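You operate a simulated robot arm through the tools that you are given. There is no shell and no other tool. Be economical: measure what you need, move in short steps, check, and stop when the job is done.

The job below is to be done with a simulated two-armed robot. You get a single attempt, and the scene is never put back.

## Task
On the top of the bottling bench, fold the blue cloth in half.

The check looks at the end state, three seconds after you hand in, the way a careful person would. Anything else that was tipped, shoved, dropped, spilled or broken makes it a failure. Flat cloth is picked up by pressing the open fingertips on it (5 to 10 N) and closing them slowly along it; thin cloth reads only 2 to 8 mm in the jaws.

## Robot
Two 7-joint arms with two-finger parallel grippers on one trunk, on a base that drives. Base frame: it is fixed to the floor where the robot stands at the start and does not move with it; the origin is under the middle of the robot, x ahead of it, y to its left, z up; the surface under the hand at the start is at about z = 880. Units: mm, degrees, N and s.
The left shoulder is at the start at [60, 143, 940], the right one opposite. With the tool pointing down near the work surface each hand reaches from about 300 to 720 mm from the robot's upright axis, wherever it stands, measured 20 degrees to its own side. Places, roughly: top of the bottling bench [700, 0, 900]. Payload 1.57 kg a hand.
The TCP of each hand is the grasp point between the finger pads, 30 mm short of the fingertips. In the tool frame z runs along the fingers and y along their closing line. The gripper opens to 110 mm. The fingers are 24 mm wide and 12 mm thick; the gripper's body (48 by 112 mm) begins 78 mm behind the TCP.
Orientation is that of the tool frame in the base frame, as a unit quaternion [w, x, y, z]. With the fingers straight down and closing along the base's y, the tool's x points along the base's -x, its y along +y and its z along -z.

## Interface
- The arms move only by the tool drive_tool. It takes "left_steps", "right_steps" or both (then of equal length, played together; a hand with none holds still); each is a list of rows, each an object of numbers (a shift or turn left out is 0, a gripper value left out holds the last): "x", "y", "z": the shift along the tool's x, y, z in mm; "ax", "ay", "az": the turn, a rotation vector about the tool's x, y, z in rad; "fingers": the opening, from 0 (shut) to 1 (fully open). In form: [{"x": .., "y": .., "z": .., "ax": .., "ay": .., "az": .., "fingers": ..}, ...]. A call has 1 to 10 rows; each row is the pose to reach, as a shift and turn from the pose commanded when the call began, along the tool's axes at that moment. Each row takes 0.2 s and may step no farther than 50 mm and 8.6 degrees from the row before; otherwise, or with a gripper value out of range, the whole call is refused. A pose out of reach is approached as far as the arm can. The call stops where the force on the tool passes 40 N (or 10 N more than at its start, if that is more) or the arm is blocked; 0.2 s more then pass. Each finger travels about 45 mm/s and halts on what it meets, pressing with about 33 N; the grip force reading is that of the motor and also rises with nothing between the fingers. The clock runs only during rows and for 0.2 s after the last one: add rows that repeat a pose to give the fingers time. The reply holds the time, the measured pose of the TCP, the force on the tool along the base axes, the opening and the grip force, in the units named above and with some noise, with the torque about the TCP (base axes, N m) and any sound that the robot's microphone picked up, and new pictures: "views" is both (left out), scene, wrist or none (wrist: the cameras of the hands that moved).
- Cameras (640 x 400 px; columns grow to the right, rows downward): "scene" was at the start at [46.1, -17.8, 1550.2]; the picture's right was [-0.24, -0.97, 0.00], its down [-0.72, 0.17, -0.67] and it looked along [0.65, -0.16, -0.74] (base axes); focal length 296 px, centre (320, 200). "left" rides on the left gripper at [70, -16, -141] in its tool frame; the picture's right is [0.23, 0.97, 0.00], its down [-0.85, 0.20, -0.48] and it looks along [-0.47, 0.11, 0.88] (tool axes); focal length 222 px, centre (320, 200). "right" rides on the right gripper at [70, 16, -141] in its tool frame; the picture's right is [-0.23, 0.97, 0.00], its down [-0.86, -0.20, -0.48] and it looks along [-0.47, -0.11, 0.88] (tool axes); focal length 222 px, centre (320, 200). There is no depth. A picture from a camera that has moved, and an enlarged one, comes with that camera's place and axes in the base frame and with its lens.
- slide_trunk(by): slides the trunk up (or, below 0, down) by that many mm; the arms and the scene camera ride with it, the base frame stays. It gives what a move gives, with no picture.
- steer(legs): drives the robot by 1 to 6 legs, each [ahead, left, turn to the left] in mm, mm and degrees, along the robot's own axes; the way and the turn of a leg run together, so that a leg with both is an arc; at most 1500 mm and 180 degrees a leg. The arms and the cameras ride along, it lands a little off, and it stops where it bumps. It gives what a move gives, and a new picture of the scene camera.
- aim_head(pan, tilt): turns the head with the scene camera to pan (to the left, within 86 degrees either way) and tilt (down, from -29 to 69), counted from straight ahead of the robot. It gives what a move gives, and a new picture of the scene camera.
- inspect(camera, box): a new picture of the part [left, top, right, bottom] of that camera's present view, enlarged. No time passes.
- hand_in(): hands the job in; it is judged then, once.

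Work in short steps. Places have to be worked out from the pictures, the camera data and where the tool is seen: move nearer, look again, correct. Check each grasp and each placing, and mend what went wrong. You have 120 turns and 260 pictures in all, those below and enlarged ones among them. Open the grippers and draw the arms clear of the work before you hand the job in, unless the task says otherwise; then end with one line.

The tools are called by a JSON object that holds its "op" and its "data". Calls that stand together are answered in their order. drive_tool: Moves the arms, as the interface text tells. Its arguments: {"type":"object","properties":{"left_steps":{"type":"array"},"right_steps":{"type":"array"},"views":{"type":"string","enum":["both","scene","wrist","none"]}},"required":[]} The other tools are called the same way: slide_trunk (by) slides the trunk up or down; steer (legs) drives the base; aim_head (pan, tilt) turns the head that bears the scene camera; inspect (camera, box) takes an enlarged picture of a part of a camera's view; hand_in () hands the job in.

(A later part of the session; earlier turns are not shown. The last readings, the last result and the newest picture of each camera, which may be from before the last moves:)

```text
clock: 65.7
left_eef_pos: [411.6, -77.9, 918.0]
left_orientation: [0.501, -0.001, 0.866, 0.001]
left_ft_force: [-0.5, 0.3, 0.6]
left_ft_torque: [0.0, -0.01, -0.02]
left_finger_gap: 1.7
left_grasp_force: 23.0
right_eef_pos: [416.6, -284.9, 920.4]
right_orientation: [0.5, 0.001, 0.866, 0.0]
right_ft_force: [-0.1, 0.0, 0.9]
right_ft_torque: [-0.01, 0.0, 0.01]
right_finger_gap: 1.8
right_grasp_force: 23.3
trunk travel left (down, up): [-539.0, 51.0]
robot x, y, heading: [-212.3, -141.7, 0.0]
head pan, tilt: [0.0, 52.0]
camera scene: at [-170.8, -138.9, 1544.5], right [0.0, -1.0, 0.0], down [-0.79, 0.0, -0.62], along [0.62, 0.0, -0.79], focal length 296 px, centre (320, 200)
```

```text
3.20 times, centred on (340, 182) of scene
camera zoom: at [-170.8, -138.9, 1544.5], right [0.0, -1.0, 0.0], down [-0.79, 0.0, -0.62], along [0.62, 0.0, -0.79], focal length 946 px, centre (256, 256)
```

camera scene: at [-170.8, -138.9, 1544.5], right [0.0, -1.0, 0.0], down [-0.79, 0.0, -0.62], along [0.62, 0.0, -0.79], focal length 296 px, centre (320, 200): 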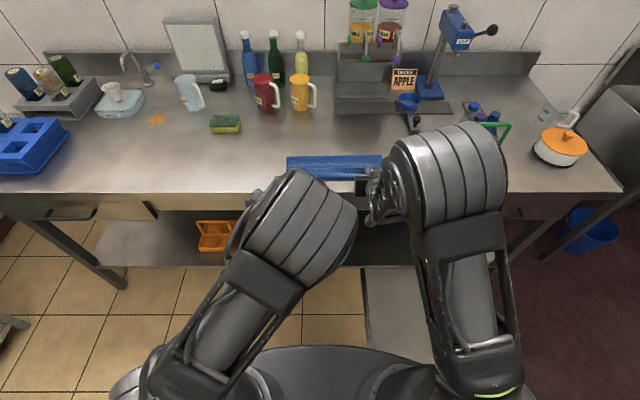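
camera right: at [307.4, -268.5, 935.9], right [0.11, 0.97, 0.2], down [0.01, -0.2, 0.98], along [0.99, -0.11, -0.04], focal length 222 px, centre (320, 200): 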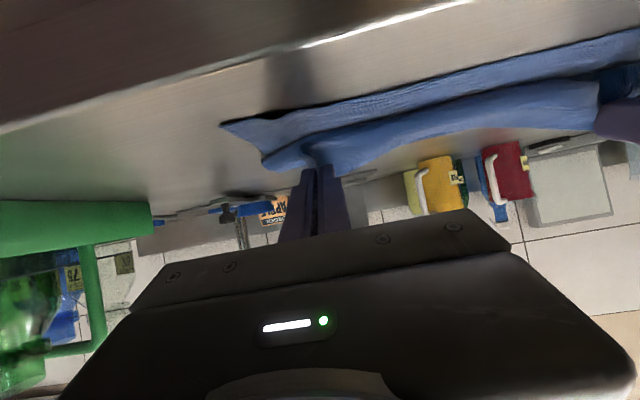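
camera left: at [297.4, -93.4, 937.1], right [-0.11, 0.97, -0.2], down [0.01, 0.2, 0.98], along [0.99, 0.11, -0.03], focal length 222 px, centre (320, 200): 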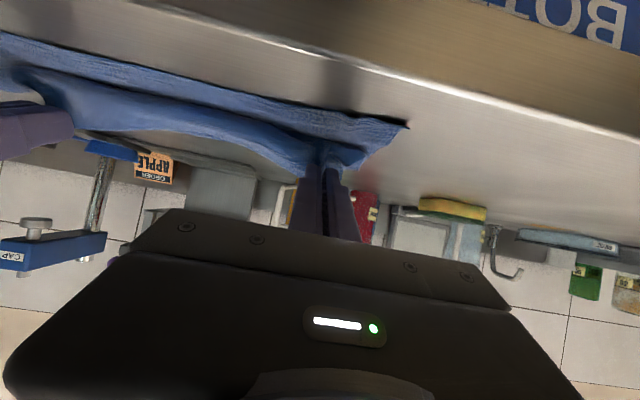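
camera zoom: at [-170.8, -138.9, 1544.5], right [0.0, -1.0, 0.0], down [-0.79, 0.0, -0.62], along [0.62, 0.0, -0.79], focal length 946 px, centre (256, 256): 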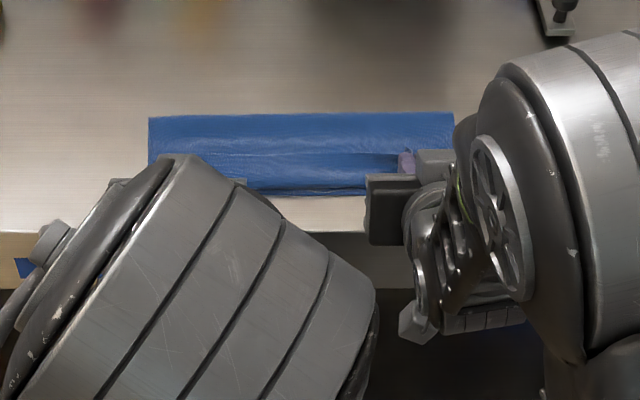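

Alignment looks very good: the far fold is straight at x≈530–536, and the hem is lined up with the near edge at about 422. I'll lower 6 mm and open slowly, then look.

{"op": "drive_tool", "data": {"left_steps": [{"x": 2.6, "z": 1.5}, {"x": 5.2, "z": 3}, {"x": 5.2, "z": 3, "fingers": 0.04}, {"x": 5.2, "z": 3, "fingers": 0.1}, {"x": 5.2, "z": 3, "fingers": 0.16}, {"x": 5.2, "z": 3, "fingers": 0.22}, {"x": 5.2, "z": 3, "fingers": 0.28}, {"x": 5.2, "z": 3, "fingers": 0.32}, {"x": 5.2, "z": 3, "fingers": 0.32}], "right_steps": [{"x": 3.4, "z": 2}, {"x": 7, "z": 4}, {"x": 7, "z": 4, "fingers": 0.04}, {"x": 7, "z": 4, "fingers": 0.1}, {"x": 7, "z": 4, "fingers": 0.16}, {"x": 7, "z": 4, "fingers": 0.22}, {"x": 7, "z": 4, "fingers": 0.28}, {"x": 7, "z": 4, "fingers": 0.32}, {"x": 7, "z": 4, "fingers": 0.32}]}}

```text
clock: 67.7
left_eef_pos: [414.8, -78.9, 912.1]
left_orientation: [0.501, 0.001, 0.866, -0.001]
left_ft_force: [0.2, 0.0, 0.6]
left_ft_torque: [-0.02, 0.0, -0.01]
left_finger_gap: 35.2
left_grasp_force: 0.1
right_eef_pos: [416.3, -285.2, 910.4]
right_orientation: [0.5, 0.0, 0.866, 0.001]
right_ft_force: [-0.5, 0.0, 0.8]
right_ft_torque: [0.01, 0.02, 0.01]
right_finger_gap: 35.0
right_grasp_force: 0.2
trunk travel left (down, up): [-539.0, 51.0]
robot x, y, heading: [-211.9, -138.3, -0.1]
head pan, tilt: [0.0, 52.0]
camera scene: at [-169.0, -138.9, 1544.4], right [0.0, -1.0, 0.0], down [-0.79, 0.0, -0.62], along [0.62, 0.0, -0.79], focal length 296 px, centre (320, 200)
camera right: at [260.4, -268.7, 922.0], right [0.11, 0.97, 0.2], down [0.01, -0.2, 0.98], along [0.99, -0.11, -0.04], focal length 222 px, centre (320, 200)
camera left: at [256.7, -93.6, 922.4], right [-0.11, 0.97, -0.2], down [0.01, 0.2, 0.98], along [0.99, 0.11, -0.03], focal length 222 px, centre (320, 200)
```

scene: 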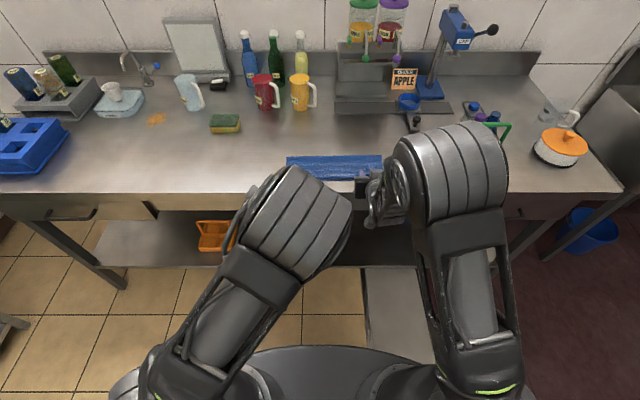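
right: 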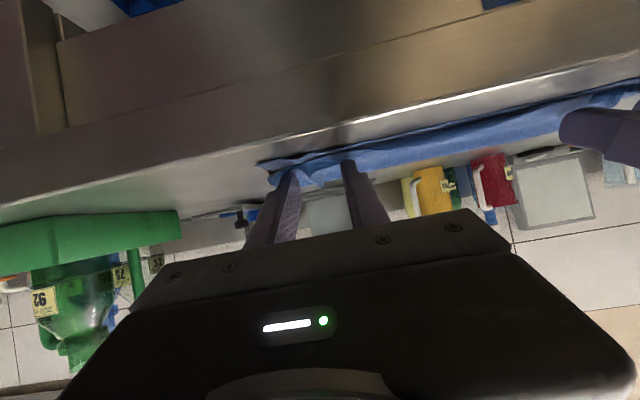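
left: 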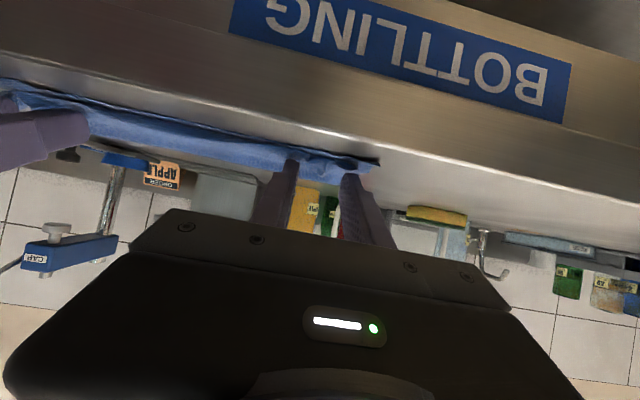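

Both hands have released. I'll raise them straight up 50 mm and back the base away for a clear view.

{"op": "drive_tool", "data": {"left_steps": [{"x": -8.7, "z": -5}, {"x": -26, "z": -15}, {"x": -43, "z": -25}], "right_steps": [{"x": -8.7, "z": -5}, {"x": -26, "z": -15}, {"x": -43, "z": -25}], "views": "none"}}

{"op": "steer", "data": {"legs": [[-150, 0, 0]]}}

{"op": "aim_head", "data": {"pan": 0, "tilt": 40}}

{"op": "inspect", "data": {"camera": "scene", "box": [240, 120, 440, 245]}}

```text
clock: 68.5
left_eef_pos: [413.6, -77.3, 962.6]
left_orientation: [0.501, 0.002, 0.866, -0.001]
left_ft_force: [0.0, -0.1, -0.3]
left_ft_torque: [-0.02, 0.0, -0.03]
left_finger_gap: 35.2
left_grasp_force: 0.1
right_eef_pos: [416.2, -286.0, 961.2]
right_orientation: [0.5, 0.001, 0.866, 0.0]
right_ft_force: [-0.6, -0.3, -0.4]
right_ft_torque: [0.01, 0.0, -0.01]
right_finger_gap: 35.2
right_grasp_force: 0.0
trunk travel left (down, up): [-539.0, 51.0]
robot x, y, heading: [-211.0, -139.2, -0.0]
head pan, tilt: [0.0, 52.0]
```

```text
clock: 69.8
left_eef_pos: [261.8, -77.7, 962.4]
left_orientation: [0.501, 0.001, 0.866, -0.001]
left_ft_force: [-0.5, 0.0, -0.3]
left_ft_torque: [-0.02, -0.01, -0.01]
left_finger_gap: 35.6
left_grasp_force: 0.1
right_eef_pos: [263.8, -285.2, 961.9]
right_orientation: [0.5, 0.0, 0.866, 0.001]
right_ft_force: [-0.2, 0.4, -0.4]
right_ft_torque: [-0.02, 0.01, -0.02]
right_finger_gap: 35.3
right_grasp_force: 0.0
trunk travel left (down, up): [-539.0, 51.0]
robot x, y, heading: [-367.9, -140.1, -0.1]
head pan, tilt: [0.0, 52.0]
camera scene: at [-322.7, -138.6, 1544.5], right [0.0, -1.0, 0.0], down [-0.79, 0.0, -0.62], along [0.62, 0.0, -0.79], focal length 296 px, centre (320, 200)
```

scene: 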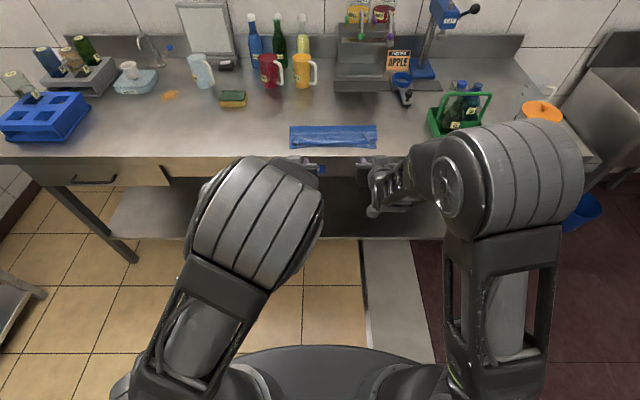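

```text
clock: 70.6
left_eef_pos: [262.0, -77.8, 962.5]
left_orientation: [0.5, 0.0, 0.866, -0.001]
left_ft_force: [-0.9, 0.8, -0.2]
left_ft_torque: [-0.02, -0.01, -0.01]
left_finger_gap: 35.2
left_grasp_force: 0.1
right_eef_pos: [264.1, -285.1, 960.8]
right_orientation: [0.5, 0.0, 0.866, 0.0]
right_ft_force: [-0.2, 0.4, 0.5]
right_ft_torque: [-0.01, 0.02, 0.0]
right_finger_gap: 35.4
right_grasp_force: 0.2
trunk travel left (down, up): [-539.0, 51.0]
robot x, y, heading: [-365.4, -141.4, -0.3]
head pan, tilt: [0.0, 40.0]
camera scene: at [-311.2, -138.7, 1561.2], right [0.0, -1.0, 0.0], down [-0.64, 0.0, -0.77], along [0.77, 0.0, -0.64], focal length 296 px, centre (320, 200)
```

scene: 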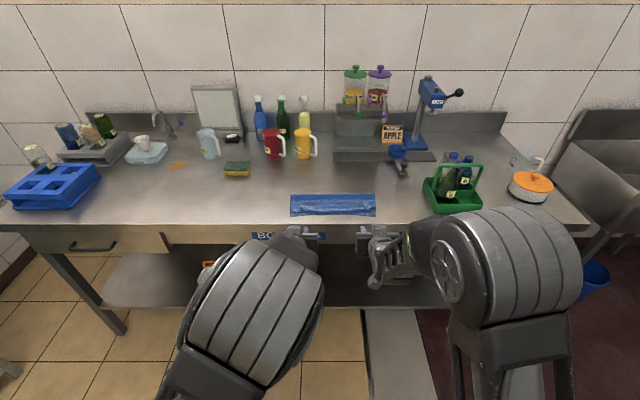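

```text
3.20 times, centred on (340, 182) of scene
camera zoom: at [-311.2, -138.7, 1561.2], right [0.0, -1.0, 0.0], down [-0.64, 0.0, -0.77], along [0.77, 0.0, -0.64], focal length 946 px, centre (256, 256)
```

zoom: 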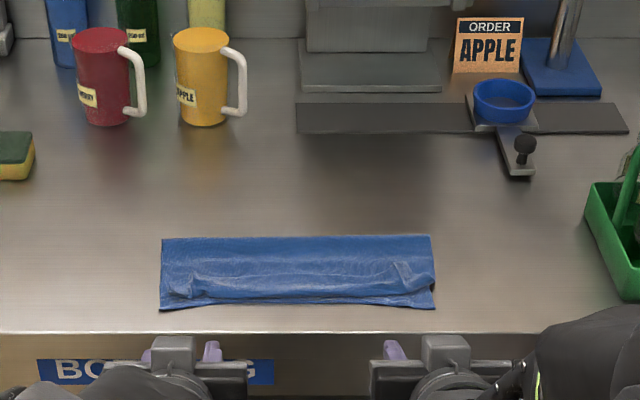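

It's folded in half overall, but the upper hem looks rumpled or turned back near the right corner. I'll raise the hands, return them to vertical and go in for a close look.

{"op": "drive_tool", "data": {"left_steps": [{"x": -35, "z": -20, "ay": 0.0}, {"x": -70, "z": -40, "ay": 0.0}, {"x": -105, "z": -60, "ay": 0.14}, {"x": -120, "z": -70, "ay": 0.28}, {"x": -120, "z": -70, "ay": 0.42}, {"x": -120, "z": -70, "ay": 0.56}, {"x": -120, "z": -70, "ay": 0.7}, {"x": -120, "z": -70, "ay": 0.84}, {"x": -120, "z": -70, "ay": 0.98}, {"x": -120, "z": -70, "ay": 1.047}], "right_steps": [{"x": -35, "z": -20, "ay": 0.0}, {"x": -70, "z": -40, "ay": 0.0}, {"x": -105, "z": -60, "ay": 0.14}, {"x": -120, "z": -70, "ay": 0.28}, {"x": -120, "z": -70, "ay": 0.42}, {"x": -120, "z": -70, "ay": 0.56}, {"x": -120, "z": -70, "ay": 0.7}, {"x": -120, "z": -70, "ay": 0.84}, {"x": -120, "z": -70, "ay": 0.98}, {"x": -120, "z": -70, "ay": 1.047}], "views": "scene"}}

```text
clock: 72.8
left_eef_pos: [260.9, -77.7, 1100.5]
left_orientation: [0.069, -0.001, 0.998, 0.0]
left_ft_force: [-0.4, 0.8, -0.2]
left_ft_torque: [0.0, 0.04, 0.02]
left_finger_gap: 35.4
left_grasp_force: 0.0
left hand out of reach, approached as far as the arm can: row 9, 10
right_eef_pos: [263.6, -285.7, 1098.8]
right_orientation: [0.067, 0.0, 0.998, 0.001]
right_ft_force: [-0.9, 0.6, 0.0]
right_ft_torque: [0.01, 0.03, 0.0]
right_finger_gap: 35.1
right_grasp_force: 0.1
right hand out of reach, approached as far as the arm can: row 9, 10
trunk travel left (down, up): [-539.0, 51.0]
robot x, y, heading: [-366.8, -142.5, -0.2]
head pan, tilt: [0.0, 40.0]
camera scene: at [-310.5, -138.8, 1561.2], right [0.0, -1.0, 0.0], down [-0.64, 0.0, -0.77], along [0.77, 0.0, -0.64], focal length 296 px, centre (320, 200)
```

scene: 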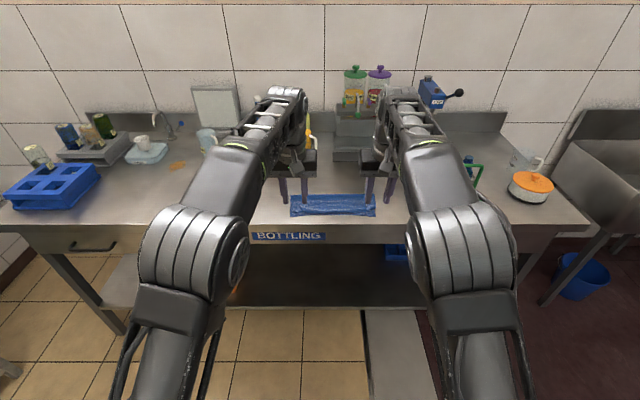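

I'll draw the hands in, drive forward 230 mm, and look with the head tilted down.

{"op": "drive_tool", "data": {"left_steps": [{"x": 45, "y": 15}, {"x": 90, "y": 30}, {"x": 130, "y": 45}], "right_steps": [{"x": 45, "y": -15}, {"x": 90, "y": -30}, {"x": 130, "y": -45}], "views": "none"}}

{"op": "steer", "data": {"legs": [[230, 0, 0]]}}

{"op": "aim_head", "data": {"pan": 0, "tilt": 55}}

{"op": "inspect", "data": {"camera": "scene", "box": [260, 120, 400, 220]}}

```text
clock: 73.6
left_eef_pos: [130.3, -32.1, 1084.0]
left_orientation: [0.07, 0.0, 0.998, 0.0]
left_ft_force: [-0.2, 0.4, 0.1]
left_ft_torque: [-0.04, -0.01, 0.0]
left_finger_gap: 35.1
left_grasp_force: 0.0
right_eef_pos: [133.1, -330.3, 1081.8]
right_orientation: [0.069, 0.0, 0.998, 0.0]
right_ft_force: [0.0, 0.4, 0.1]
right_ft_torque: [0.02, -0.02, 0.04]
right_finger_gap: 35.0
right_grasp_force: 0.1
trunk travel left (down, up): [-539.0, 51.0]
robot x, y, heading: [-357.0, -134.8, -0.0]
head pan, tilt: [0.0, 40.0]
```

```text
clock: 75.3
left_eef_pos: [365.3, -33.3, 1081.7]
left_orientation: [0.069, 0.0, 0.998, 0.0]
left_ft_force: [-0.5, -0.5, 0.1]
left_ft_torque: [0.02, -0.01, 0.04]
left_finger_gap: 35.0
left_grasp_force: 0.1
right_eef_pos: [368.2, -329.7, 1080.4]
right_orientation: [0.068, 0.0, 0.998, 0.0]
right_ft_force: [-0.5, -1.1, 0.1]
right_ft_torque: [-0.01, -0.01, 0.0]
right_finger_gap: 35.2
right_grasp_force: 0.1
trunk travel left (down, up): [-539.0, 51.0]
robot x, y, heading: [-135.7, -138.7, -0.1]
head pan, tilt: [0.0, 40.0]
camera scene: at [-78.2, -139.0, 1561.2], right [0.0, -1.0, 0.0], down [-0.64, 0.0, -0.77], along [0.77, 0.0, -0.64], focal length 296 px, centre (320, 200)
```

scene: 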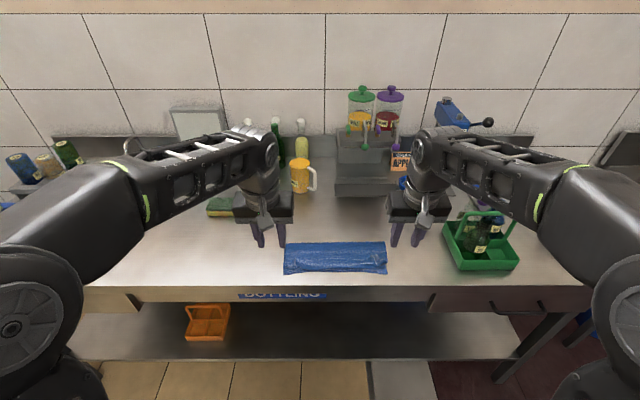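

```text
clock: 76.1
left_eef_pos: [363.5, -32.1, 1083.0]
left_orientation: [0.07, 0.0, 0.998, 0.0]
left_ft_force: [-0.5, 0.4, -0.8]
left_ft_torque: [0.0, 0.01, -0.01]
left_finger_gap: 35.3
left_grasp_force: 0.1
right_eef_pos: [368.2, -330.0, 1080.6]
right_orientation: [0.068, 0.001, 0.998, 0.0]
right_ft_force: [0.6, 0.1, -0.1]
right_ft_torque: [0.01, -0.01, 0.0]
right_finger_gap: 35.3
right_grasp_force: 0.0
trunk travel left (down, up): [-539.0, 51.0]
robot x, y, heading: [-135.6, -139.6, -0.3]
head pan, tilt: [0.0, 55.0]
camera scene: at [-92.5, -139.0, 1540.6], right [0.0, -1.0, 0.0], down [-0.82, 0.0, -0.57], along [0.57, 0.0, -0.82], focal length 296 px, centre (320, 200)
```

scene: 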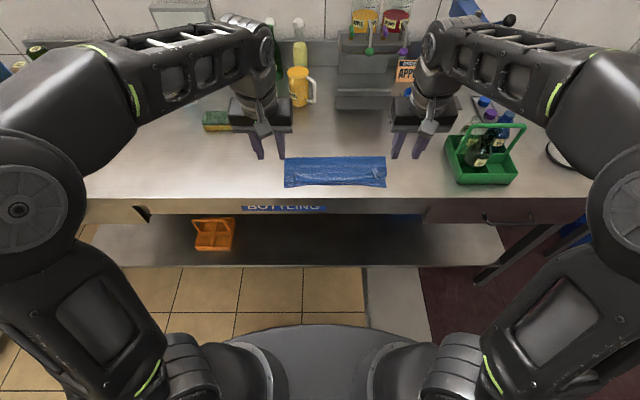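

```text
4.00 times, centred on (330, 170) of scene
camera zoom: at [-92.5, -139.0, 1540.6], right [0.0, -1.0, 0.0], down [-0.82, 0.0, -0.57], along [0.57, 0.0, -0.82], focal length 1183 px, centre (280, 320)
```

zoom: 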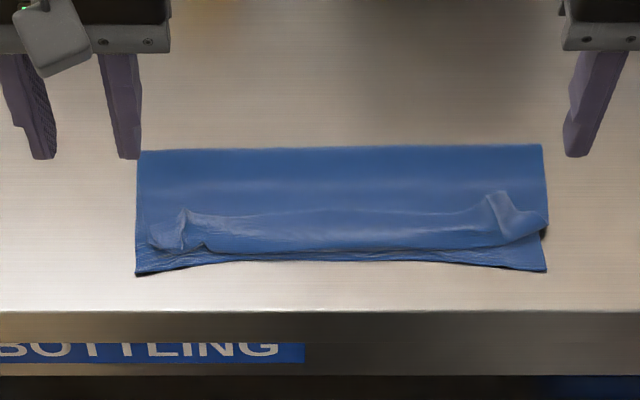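

The upper hem rolled back on itself (a strip of about 30 mm along the near side, with two raised corners). I'll bring the hands above those raised corners to look close up, then pull the hem out toward the robot.

{"op": "drive_tool", "data": {"left_steps": [{"x": -15, "y": -10, "z": 32, "ay": 0.04}, {"x": -30, "y": -20, "z": 65, "ay": 0.08}, {"x": -45, "y": -30, "z": 97, "ay": 0.11}, {"x": -58.6, "y": -40, "z": 129, "ay": 0.14}, {"x": -58.6, "y": -40, "z": 129, "ay": 0.14}], "right_steps": [{"x": -17, "y": 10, "z": 32, "ay": 0.04}, {"x": -34, "y": 20, "z": 65, "ay": 0.08}, {"x": -51, "y": 30, "z": 97, "ay": 0.11}, {"x": -66.8, "y": 38, "z": 128, "ay": 0.14}, {"x": -66.8, "y": 38, "z": 128, "ay": 0.14}], "views": "wrist"}}

{"op": "inspect", "data": {"camera": "left", "box": [240, 80, 400, 220]}}

{"op": "inspect", "data": {"camera": "right", "box": [220, 80, 380, 220]}}

```text
clock: 77.3
left_eef_pos: [438.9, -74.3, 966.2]
left_orientation: [-0.001, 0.0, 1.0, 0.0]
left_ft_force: [0.3, 0.1, 0.6]
left_ft_torque: [0.01, -0.03, 0.01]
left_finger_gap: 35.3
left_grasp_force: 0.1
right_eef_pos: [450.5, -292.4, 965.7]
right_orientation: [-0.001, 0.0, 1.0, -0.001]
right_ft_force: [-0.4, 0.8, -0.1]
right_ft_torque: [-0.01, 0.0, -0.03]
right_finger_gap: 35.4
right_grasp_force: 0.0
trunk travel left (down, up): [-539.0, 51.0]
robot x, y, heading: [-134.3, -141.3, -0.1]
head pan, tilt: [0.0, 55.0]
camera right: at [381.8, -275.5, 1106.1], right [0.23, 0.97, 0.0], down [0.86, -0.2, 0.48], along [0.46, -0.11, -0.88], focal length 222 px, centre (320, 200)
camera left: at [370.2, -89.8, 1106.4], right [-0.23, 0.97, 0.0], down [0.86, 0.2, 0.48], along [0.47, 0.11, -0.88], focal length 222 px, centre (320, 200)
```

right: 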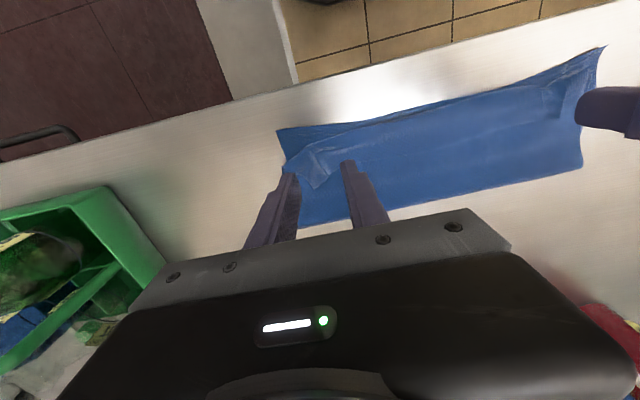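
left: 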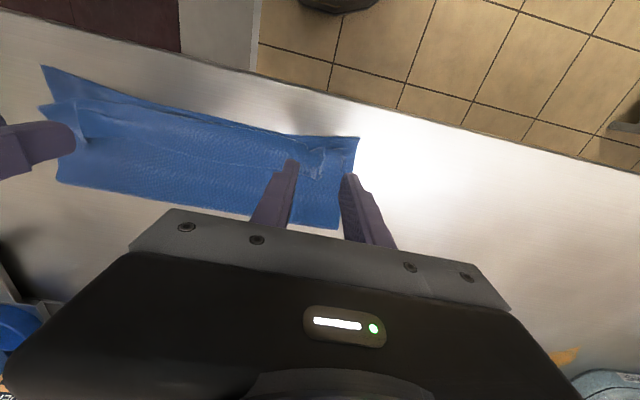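

```text
2.86 times, centred on (320, 150) of left
camera zoom: at [370.2, -89.8, 1106.4], right [-0.23, 0.97, 0.0], down [0.86, 0.2, 0.48], along [0.47, 0.11, -0.88], focal length 635 px, centre (320, 343)
```

zoom: 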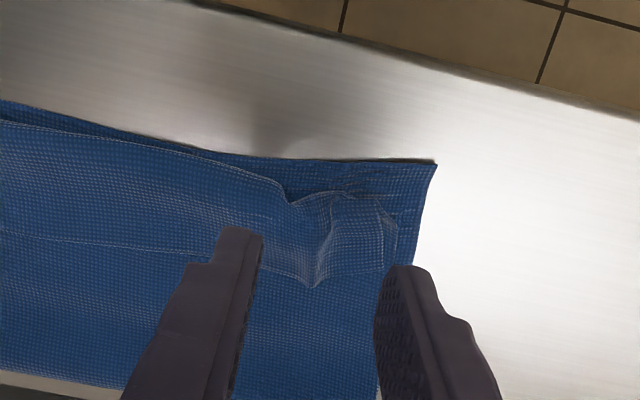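

```text
2.86 times, centred on (300, 150) of right
camera zoom: at [381.8, -275.5, 1106.1], right [0.23, 0.97, 0.0], down [0.86, -0.2, 0.48], along [0.46, -0.11, -0.88], focal length 635 px, centre (377, 343)
```

zoom: 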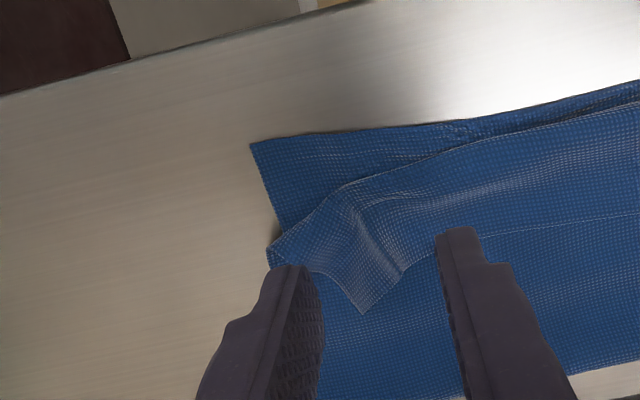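

The rolled-back strip is clear: the hem's free edge is at x≈465–480 on top, facing away, with raised corners at y≈−71 and −305. I'll "turn the page": place closed fingertips just behind the free edge, skimming the upper layer, and sweep them toward the robot.

{"op": "drive_tool", "data": {"left_steps": [{"x": -23, "y": 1, "fingers": 0.0}, {"x": -46, "y": 2}, {"x": -46, "y": 2, "z": 30}, {"x": -46, "y": 2, "z": 46}, {"x": -46, "y": 2, "z": 48}], "right_steps": [{"x": -27, "y": -5, "fingers": 0.0}, {"x": -54, "y": -10}, {"x": -54, "y": -10, "z": 30}, {"x": -54, "y": -10, "z": 46}, {"x": -54, "y": -10, "z": 48}], "views": "wrist"}}

```text
clock: 78.5
left_eef_pos: [485.0, -71.8, 916.0]
left_orientation: [0.0, 0.0, 1.0, 0.0]
left_ft_force: [0.4, 0.5, -0.8]
left_ft_torque: [0.02, -0.02, -0.02]
left_finger_gap: 0.1
left_grasp_force: 21.7
right_eef_pos: [504.6, -302.8, 915.1]
right_orientation: [-0.002, 0.001, 1.0, 0.0]
right_ft_force: [-0.1, 0.5, 0.0]
right_ft_torque: [0.0, 0.0, 0.03]
right_finger_gap: 0.0
right_grasp_force: 21.1
trunk travel left (down, up): [-539.0, 51.0]
robot x, y, heading: [-134.5, -143.3, -0.2]
head pan, tilt: [0.0, 55.0]
camera right: at [436.1, -285.4, 1057.3], right [0.23, 0.97, 0.0], down [0.86, -0.2, 0.48], along [0.46, -0.11, -0.88], focal length 222 px, centre (320, 200)
camera left: at [416.1, -87.3, 1057.2], right [-0.23, 0.97, 0.0], down [0.86, 0.2, 0.48], along [0.46, 0.11, -0.88], focal length 222 px, centre (320, 200)
```

right: 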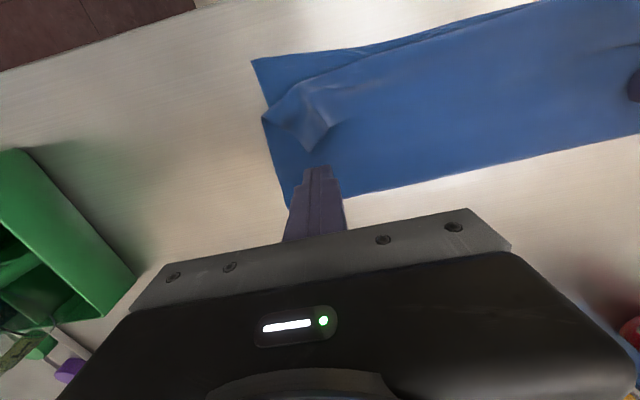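
left: 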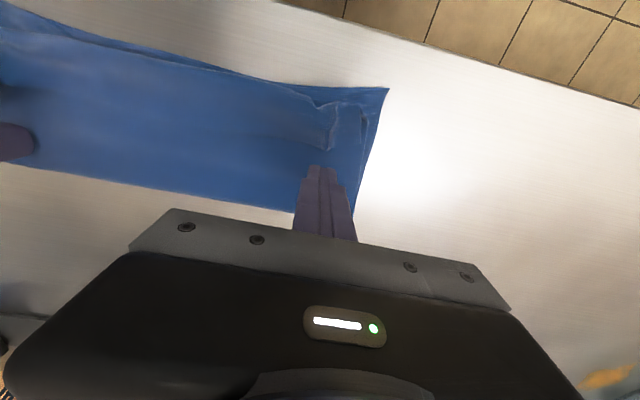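

The tips are right behind the free corners at about 885 mm. I'll sweep toward the robot slowly.

{"op": "drive_tool", "data": {"left_steps": [{"x": 8, "z": 1}, {"x": 16, "z": 1}, {"x": 24, "z": 1}, {"x": 32, "z": 1}, {"x": 40, "z": 1}, {"x": 48, "z": 1}, {"x": 56, "z": 0}], "right_steps": [{"x": 9, "z": 1}, {"x": 18, "z": 1}, {"x": 27, "z": 1}, {"x": 36, "z": 1}, {"x": 45, "z": 1}, {"x": 54, "z": 1}, {"x": 63, "z": 0}], "views": "wrist"}}

{"op": "inspect", "data": {"camera": "left", "box": [240, 80, 400, 220]}}

{"op": "inspect", "data": {"camera": "right", "box": [220, 80, 380, 220]}}

```text
clock: 80.1
left_eef_pos: [429.3, -71.5, 915.4]
left_orientation: [-0.001, 0.0, 1.0, 0.0]
left_ft_force: [1.5, 0.1, -1.1]
left_ft_torque: [0.03, 0.0, 0.01]
left_finger_gap: 0.0
left_grasp_force: 21.1
right_eef_pos: [440.9, -301.6, 916.4]
right_orientation: [-0.001, 0.0, 1.0, 0.0]
right_ft_force: [-0.8, 0.3, 0.7]
right_ft_torque: [-0.01, -0.01, -0.02]
right_finger_gap: 0.0
right_grasp_force: 21.1
trunk travel left (down, up): [-539.0, 51.0]
robot x, y, heading: [-130.8, -142.9, -0.1]
head pan, tilt: [0.0, 55.0]
camera right: at [373.1, -285.0, 1057.7], right [0.23, 0.97, 0.0], down [0.86, -0.2, 0.48], along [0.46, -0.11, -0.88], focal length 222 px, centre (320, 200)
camera left: at [359.7, -87.5, 1057.9], right [-0.23, 0.97, 0.0], down [0.86, 0.2, 0.48], along [0.47, 0.11, -0.88], focal length 222 px, centre (320, 200)
```

right: 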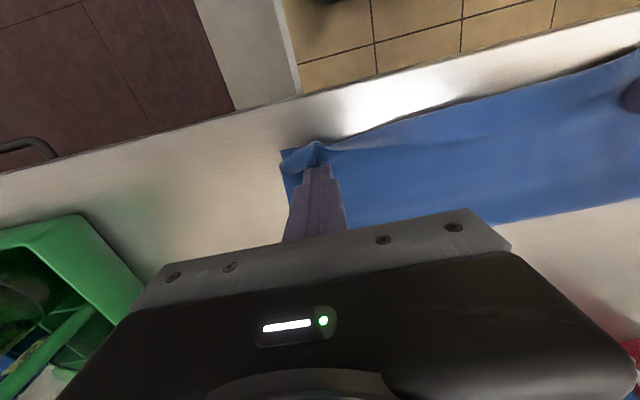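
left: 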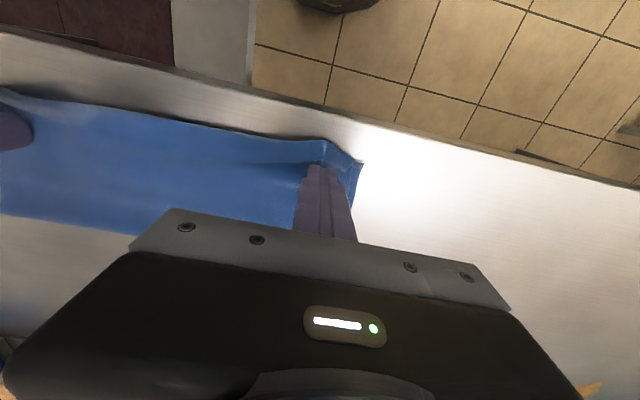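

```text
2.86 times, centred on (320, 150) of left
camera zoom: at [359.7, -87.5, 1057.9], right [-0.23, 0.97, 0.0], down [0.86, 0.2, 0.48], along [0.47, 0.11, -0.88], focal length 635 px, centre (320, 343)
```

zoom: 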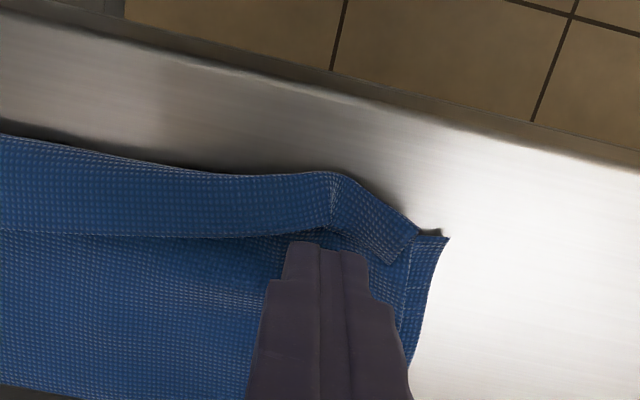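

```text
2.86 times, centred on (300, 150) of right
camera zoom: at [373.1, -285.0, 1057.7], right [0.23, 0.97, 0.0], down [0.86, -0.2, 0.48], along [0.46, -0.11, -0.88], focal length 635 px, centre (377, 343)
```

zoom: 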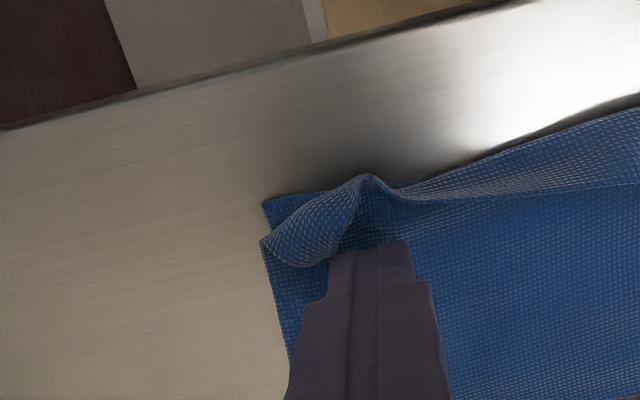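

It works: the flap is being lifted and pushed over. I'll continue another 32 mm.

{"op": "drive_tool", "data": {"left_steps": [{"x": 8}, {"x": 16}, {"x": 24}, {"x": 30}], "right_steps": [{"x": 10}, {"x": 20}, {"x": 30}, {"x": 38}], "views": "wrist"}}

{"op": "inspect", "data": {"camera": "left", "box": [240, 80, 400, 220]}}

{"op": "inspect", "data": {"camera": "right", "box": [220, 80, 380, 220]}}

```text
clock: 81.1
left_eef_pos: [398.6, -71.4, 916.5]
left_orientation: [0.0, 0.0, 1.0, 0.0]
left_ft_force: [-0.5, 0.1, -0.1]
left_ft_torque: [0.0, -0.01, -0.02]
left_finger_gap: 0.0
left_grasp_force: 20.8
right_eef_pos: [403.6, -301.6, 916.3]
right_orientation: [-0.001, 0.0, 1.0, 0.0]
right_ft_force: [-0.3, -0.7, -0.4]
right_ft_torque: [0.02, -0.02, 0.03]
right_finger_gap: 0.1
right_grasp_force: 21.5
trunk travel left (down, up): [-539.0, 51.0]
robot x, y, heading: [-138.4, -136.1, 0.3]
head pan, tilt: [0.0, 55.0]
camera right: at [335.6, -284.9, 1058.3], right [0.23, 0.97, 0.0], down [0.86, -0.2, 0.48], along [0.46, -0.11, -0.88], focal length 222 px, centre (320, 200)
camera left: at [330.0, -87.7, 1057.2], right [-0.23, 0.97, 0.0], down [0.86, 0.2, 0.48], along [0.47, 0.11, -0.88], focal length 222 px, centre (320, 200)
```

right: 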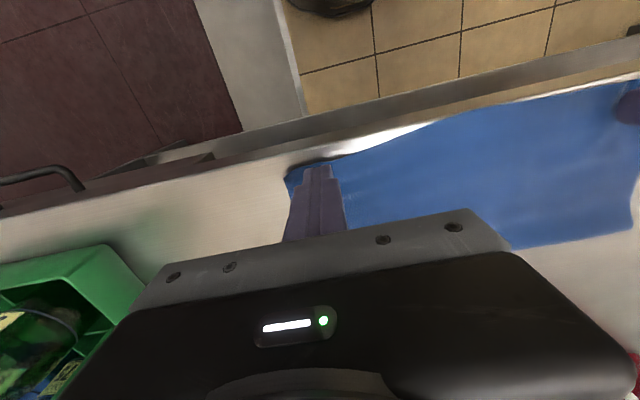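
left: 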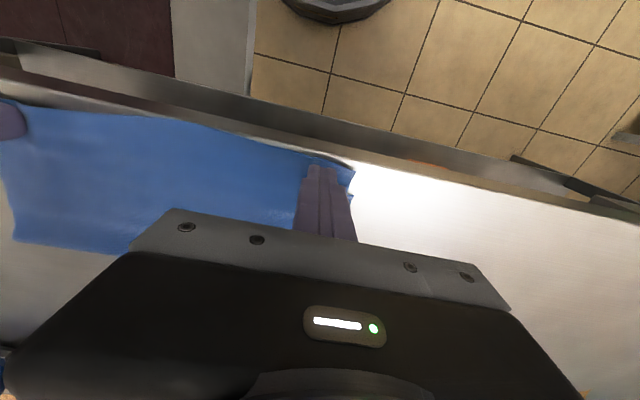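

```text
2.86 times, centred on (320, 150) of left
camera zoom: at [330.0, -87.7, 1057.2], right [-0.23, 0.97, 0.0], down [0.86, 0.2, 0.48], along [0.47, 0.11, -0.88], focal length 635 px, centre (320, 343)
```

zoom: 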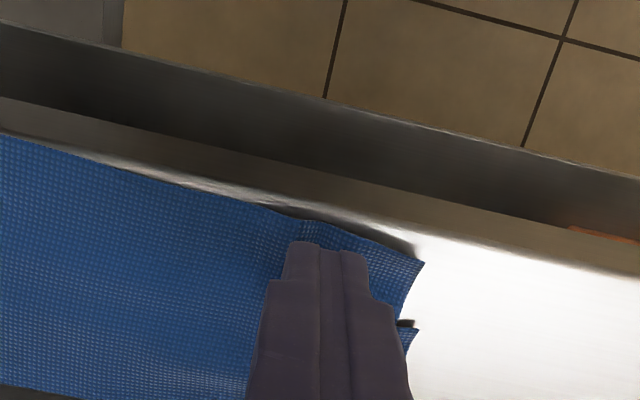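

```text
2.86 times, centred on (300, 150) of right
camera zoom: at [335.6, -284.9, 1058.3], right [0.23, 0.97, 0.0], down [0.86, -0.2, 0.48], along [0.46, -0.11, -0.88], focal length 635 px, centre (377, 343)
```

zoom: 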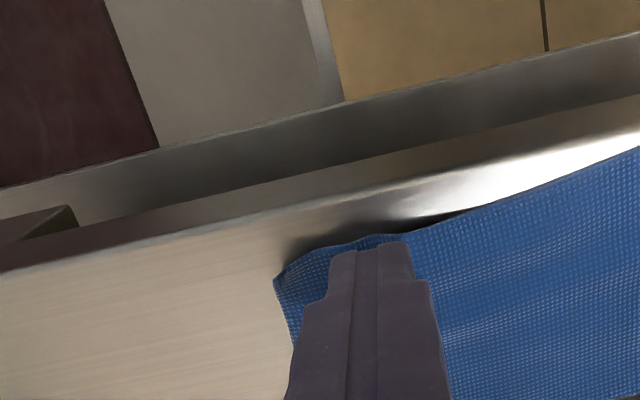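

The hem has flipped fully open. It now overhangs the lower edge by about 20 mm. I'll lift up and view the whole.

{"op": "drive_tool", "data": {"left_steps": [{"z": -20}, {"y": 20, "z": -60}, {"y": 50, "z": -100}, {"y": 80, "z": -120}], "right_steps": [{"z": -20}, {"y": -20, "z": -60}, {"y": -50, "z": -100}, {"y": -70, "z": -120}], "views": "none"}}

{"op": "inspect", "data": {"camera": "scene", "box": [260, 120, 400, 220]}}

```text
clock: 82.1
left_eef_pos: [398.7, 9.0, 1035.7]
left_orientation: [-0.001, 0.0, 1.0, 0.0]
left_ft_force: [-1.1, -0.6, -0.5]
left_ft_torque: [-0.02, 0.02, -0.01]
left_finger_gap: 0.0
left_grasp_force: 20.8
right_eef_pos: [402.8, -372.3, 1036.1]
right_orientation: [-0.002, 0.0, 1.0, 0.0]
right_ft_force: [0.2, 0.0, 0.8]
right_ft_torque: [-0.01, -0.05, -0.02]
right_finger_gap: 0.0
right_grasp_force: 21.3
trunk travel left (down, up): [-539.0, 51.0]
robot x, y, heading: [-132.9, -139.4, -0.3]
head pan, tilt: [0.0, 55.0]
```

```text
4.00 times, centred on (330, 170) of scene
camera zoom: at [-92.8, -138.6, 1540.5], right [0.0, -1.0, 0.0], down [-0.82, 0.0, -0.57], along [0.57, 0.0, -0.82], focal length 1183 px, centre (280, 320)
```

zoom: 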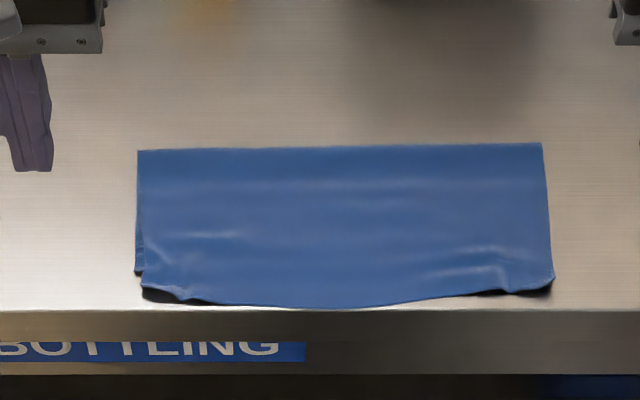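

Now it's a clean flat half-fold, but the upper layer overhangs by 15–40 mm toward the bench edge. I'll press closed fingertips on the upper layer near the far fold and drag it forward to draw the hem back.

{"op": "drive_tool", "data": {"left_steps": [{"x": -25, "y": -31, "z": 20}, {"x": -50, "y": -62, "z": 45}, {"x": -75, "y": -93, "z": 70}, {"x": -96, "y": -124, "z": 98}, {"x": -96, "y": -124, "z": 115}, {"x": -96, "y": -124, "z": 119}], "right_steps": [{"x": -25, "y": 30, "z": 20}, {"x": -50, "y": 60, "z": 45}, {"x": -75, "y": 90, "z": 70}, {"x": -92, "y": 117, "z": 98}, {"x": -92, "y": 117, "z": 115}, {"x": -92, "y": 117, "z": 119}], "views": "none"}}

{"op": "drive_tool", "data": {"left_steps": [{"z": 1.5}, {"z": 3}], "right_steps": [{"z": 1.5}, {"z": 3}], "views": "wrist"}}

```text
clock: 83.5
left_eef_pos: [496.5, -115.9, 917.1]
left_orientation: [-0.001, 0.0, 1.0, 0.0]
left_ft_force: [-0.4, -0.3, 0.4]
left_ft_torque: [0.02, 0.0, 0.0]
left_finger_gap: 0.0
left_grasp_force: 21.3
right_eef_pos: [496.3, -254.7, 916.6]
right_orientation: [-0.001, 0.001, 1.0, 0.0]
right_ft_force: [0.0, 0.3, 0.7]
right_ft_torque: [0.0, -0.03, 0.02]
right_finger_gap: 0.0
right_grasp_force: 21.8
trunk travel left (down, up): [-539.0, 51.0]
robot x, y, heading: [-131.9, -144.0, -0.1]
head pan, tilt: [0.0, 55.0]
```

```text
clock: 84.1
left_eef_pos: [494.3, -116.3, 914.1]
left_orientation: [-0.001, 0.0, 1.0, 0.0]
left_ft_force: [-0.1, -0.1, 0.1]
left_ft_torque: [-0.02, 0.02, 0.02]
left_finger_gap: 0.1
left_grasp_force: 21.3
right_eef_pos: [495.7, -254.9, 913.9]
right_orientation: [-0.001, 0.001, 1.0, 0.0]
right_ft_force: [-1.0, 0.1, -0.8]
right_ft_torque: [0.01, 0.0, 0.03]
right_finger_gap: 0.0
right_grasp_force: 21.1
trunk travel left (down, up): [-539.0, 51.0]
robot x, y, heading: [-136.1, -138.1, -0.0]
head pan, tilt: [0.0, 55.0]
camera right: at [427.5, -237.9, 1055.4], right [0.23, 0.97, 0.0], down [0.86, -0.2, 0.48], along [0.46, -0.11, -0.88], focal length 222 px, centre (320, 200)
camera left: at [426.7, -131.7, 1055.6], right [-0.23, 0.97, 0.0], down [0.86, 0.2, 0.48], along [0.46, 0.11, -0.88], focal length 222 px, centre (320, 200)
```

right: 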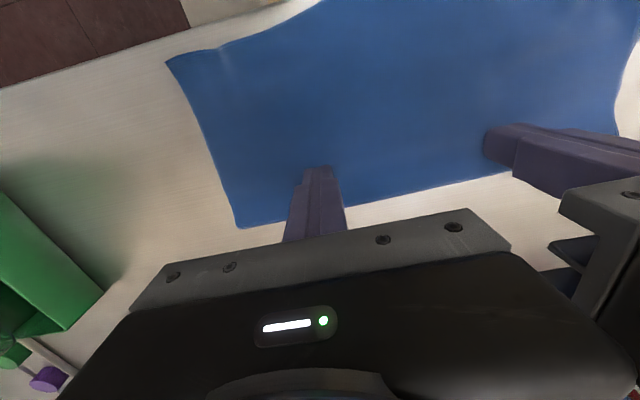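
left: 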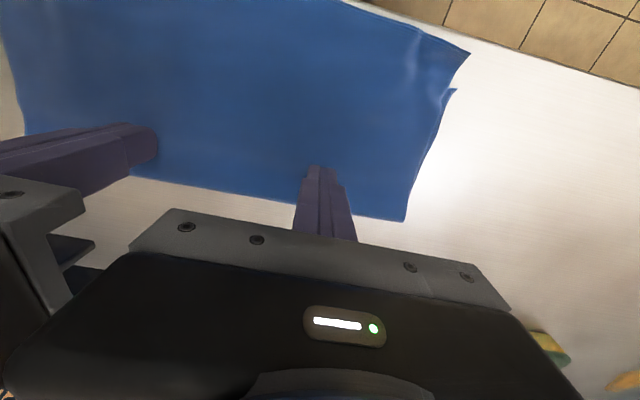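

No contact yet at z 914, so I'll creep lower.

{"op": "drive_tool", "data": {"left_steps": [{"z": 1.5}, {"z": 2.2}], "right_steps": [{"z": 1.5}, {"z": 2.2}], "views": "none"}}

```text
clock: 84.7
left_eef_pos: [494.8, -115.5, 911.9]
left_orientation: [-0.001, 0.001, 1.0, 0.001]
left_ft_force: [0.8, 0.5, 0.2]
left_ft_torque: [0.02, -0.02, 0.0]
left_finger_gap: 0.1
left_grasp_force: 21.6
right_eef_pos: [495.0, -254.9, 911.1]
right_orientation: [-0.002, 0.001, 1.0, 0.0]
right_ft_force: [0.7, -0.6, 1.5]
right_ft_torque: [-0.01, 0.04, 0.0]
right_finger_gap: 0.0
right_grasp_force: 21.6
trunk travel left (down, up): [-539.0, 51.0]
robot x, y, heading: [-136.1, -141.1, -0.3]
head pan, tilt: [0.0, 55.0]
```

Contact is just starting. I'll press about 0.7 mm more and drag forward 22 mm.

{"op": "drive_tool", "data": {"left_steps": [{"z": 0.9}, {"x": -4, "z": 0.9}, {"x": -8, "z": 0.9}, {"x": -12, "z": 0.9}, {"x": -16, "z": 0.9}, {"x": -20, "z": 0.9}, {"x": -22, "z": 0.9}], "right_steps": [{"z": 0.6}, {"x": -4, "z": 0.6}, {"x": -8, "z": 0.6}, {"x": -12, "z": 0.6}, {"x": -16, "z": 0.6}, {"x": -20, "z": 0.6}, {"x": -22, "z": 0.6}], "views": "wrist"}}

{"op": "inspect", "data": {"camera": "scene", "box": [260, 120, 400, 220]}}

```text
clock: 86.3
left_eef_pos: [516.6, -116.6, 910.9]
left_orientation: [-0.001, 0.0, 1.0, 0.0]
left_ft_force: [-0.6, 0.2, 0.9]
left_ft_torque: [-0.01, 0.01, 0.02]
left_finger_gap: 0.1
left_grasp_force: 21.5
right_eef_pos: [517.2, -255.1, 911.8]
right_orientation: [-0.001, 0.001, 1.0, 0.002]
right_ft_force: [-2.0, -0.5, 6.8]
right_ft_torque: [0.03, 0.05, 0.0]
right_finger_gap: 0.0
right_grasp_force: 21.0
trunk travel left (down, up): [-539.0, 51.0]
robot x, y, heading: [-134.7, -138.1, -0.0]
head pan, tilt: [0.0, 55.0]
camera right: at [449.0, -238.0, 1053.3], right [0.23, 0.97, 0.0], down [0.86, -0.2, 0.48], along [0.46, -0.11, -0.88], focal length 222 px, centre (320, 200)
camera left: at [448.0, -131.6, 1053.1], right [-0.23, 0.97, 0.0], down [0.86, 0.2, 0.48], along [0.47, 0.11, -0.88], focal length 222 px, centre (320, 200)
```

right: 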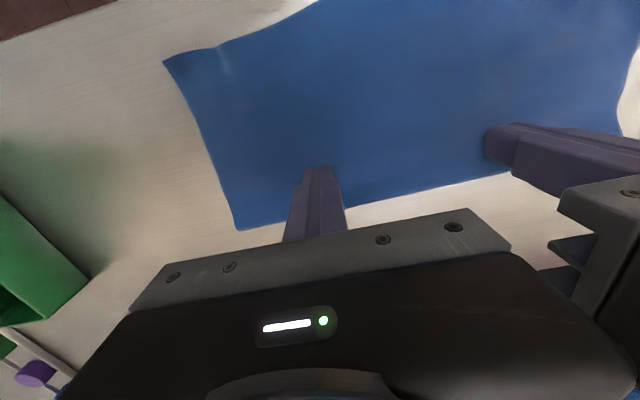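
left: 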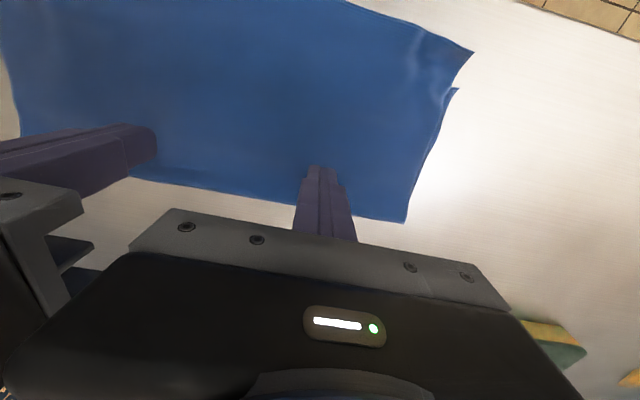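

```text
4.00 times, centred on (330, 170) of scene
camera zoom: at [-93.5, -138.9, 1540.6], right [0.0, -1.0, 0.0], down [-0.82, 0.0, -0.57], along [0.57, 0.0, -0.82], focal length 1183 px, centre (280, 320)
```

zoom: 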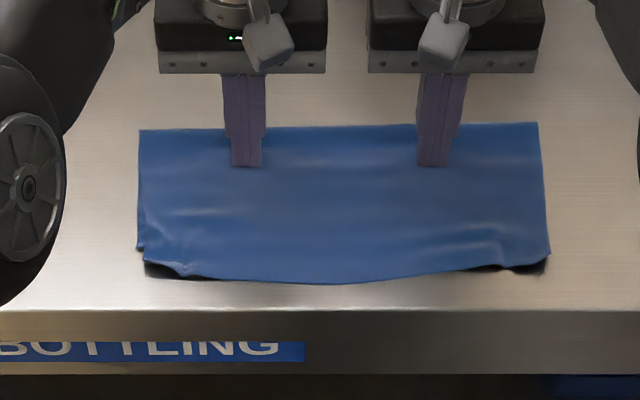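

The whole folded cloth moved 22 mm further onto the bench. The corners coincide within about 15–20 mm and the layers lie flat. I'll lift the hands, draw them clear with the grippers open, and take a last look.

{"op": "drive_tool", "data": {"left_steps": [{"z": -20}, {"z": -60}, {"x": 20, "y": 30, "z": -100, "fingers": 0.5}, {"x": 60, "y": 50, "z": -120, "fingers": 1.0}, {"x": 100, "y": 70, "z": -130, "fingers": 1.0}, {"x": 140, "y": 80, "z": -140, "fingers": 1.0}], "right_steps": [{"z": -20}, {"z": -60}, {"x": 20, "y": -30, "z": -100, "fingers": 0.5}, {"x": 60, "y": -50, "z": -120, "fingers": 1.0}, {"x": 100, "y": -70, "z": -130, "fingers": 1.0}, {"x": 140, "y": -80, "z": -140, "fingers": 1.0}], "views": "none"}}

{"op": "inspect", "data": {"camera": "scene", "box": [260, 110, 400, 210]}}

{"op": "inspect", "data": {"camera": "right", "box": [0, 0, 640, 400]}}

{"op": "inspect", "data": {"camera": "left", "box": [0, 0, 640, 400]}}

```text
refused: row 3 steps farther than a row can; nothing moved
```

```text
4.00 times, centred on (330, 160) of scene
camera zoom: at [-93.5, -138.9, 1540.6], right [0.0, -1.0, 0.0], down [-0.82, 0.0, -0.57], along [0.57, 0.0, -0.82], focal length 1183 px, centre (280, 360)
```

zoom: 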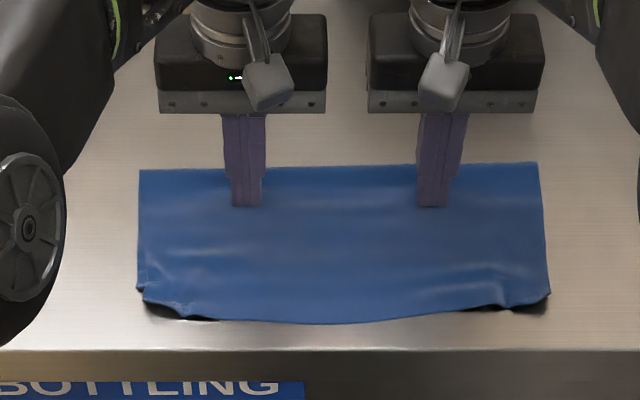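

```text
1.00 times, centred on (320, 200) of right (not enlarged: the box is as wide or as high as the picture)
camera zoom: at [449.0, -238.0, 1053.3], right [0.23, 0.97, 0.0], down [0.86, -0.2, 0.48], along [0.46, -0.11, -0.88], focal length 222 px, centre (320, 200)
```

zoom: 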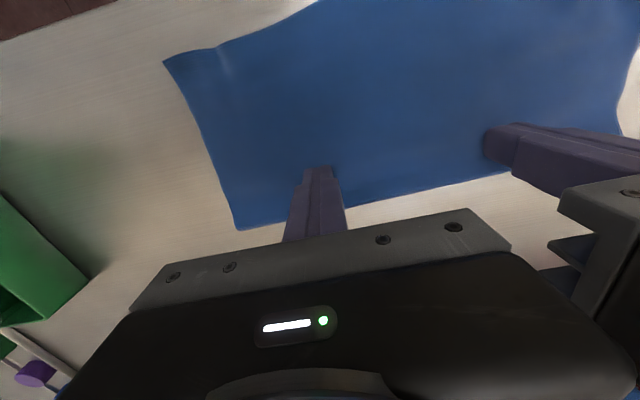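

```text
1.00 times, centred on (320, 200) of left (not enlarged: the box is as wide or as high as the picture)
camera zoom: at [448.0, -131.6, 1053.1], right [-0.23, 0.97, 0.0], down [0.86, 0.2, 0.48], along [0.47, 0.11, -0.88], focal length 222 px, centre (320, 200)
```

zoom: 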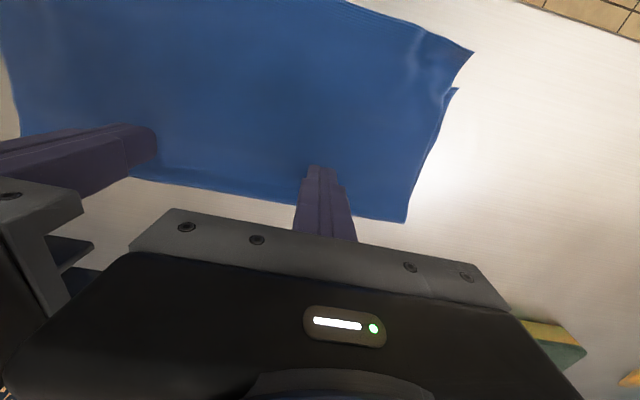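

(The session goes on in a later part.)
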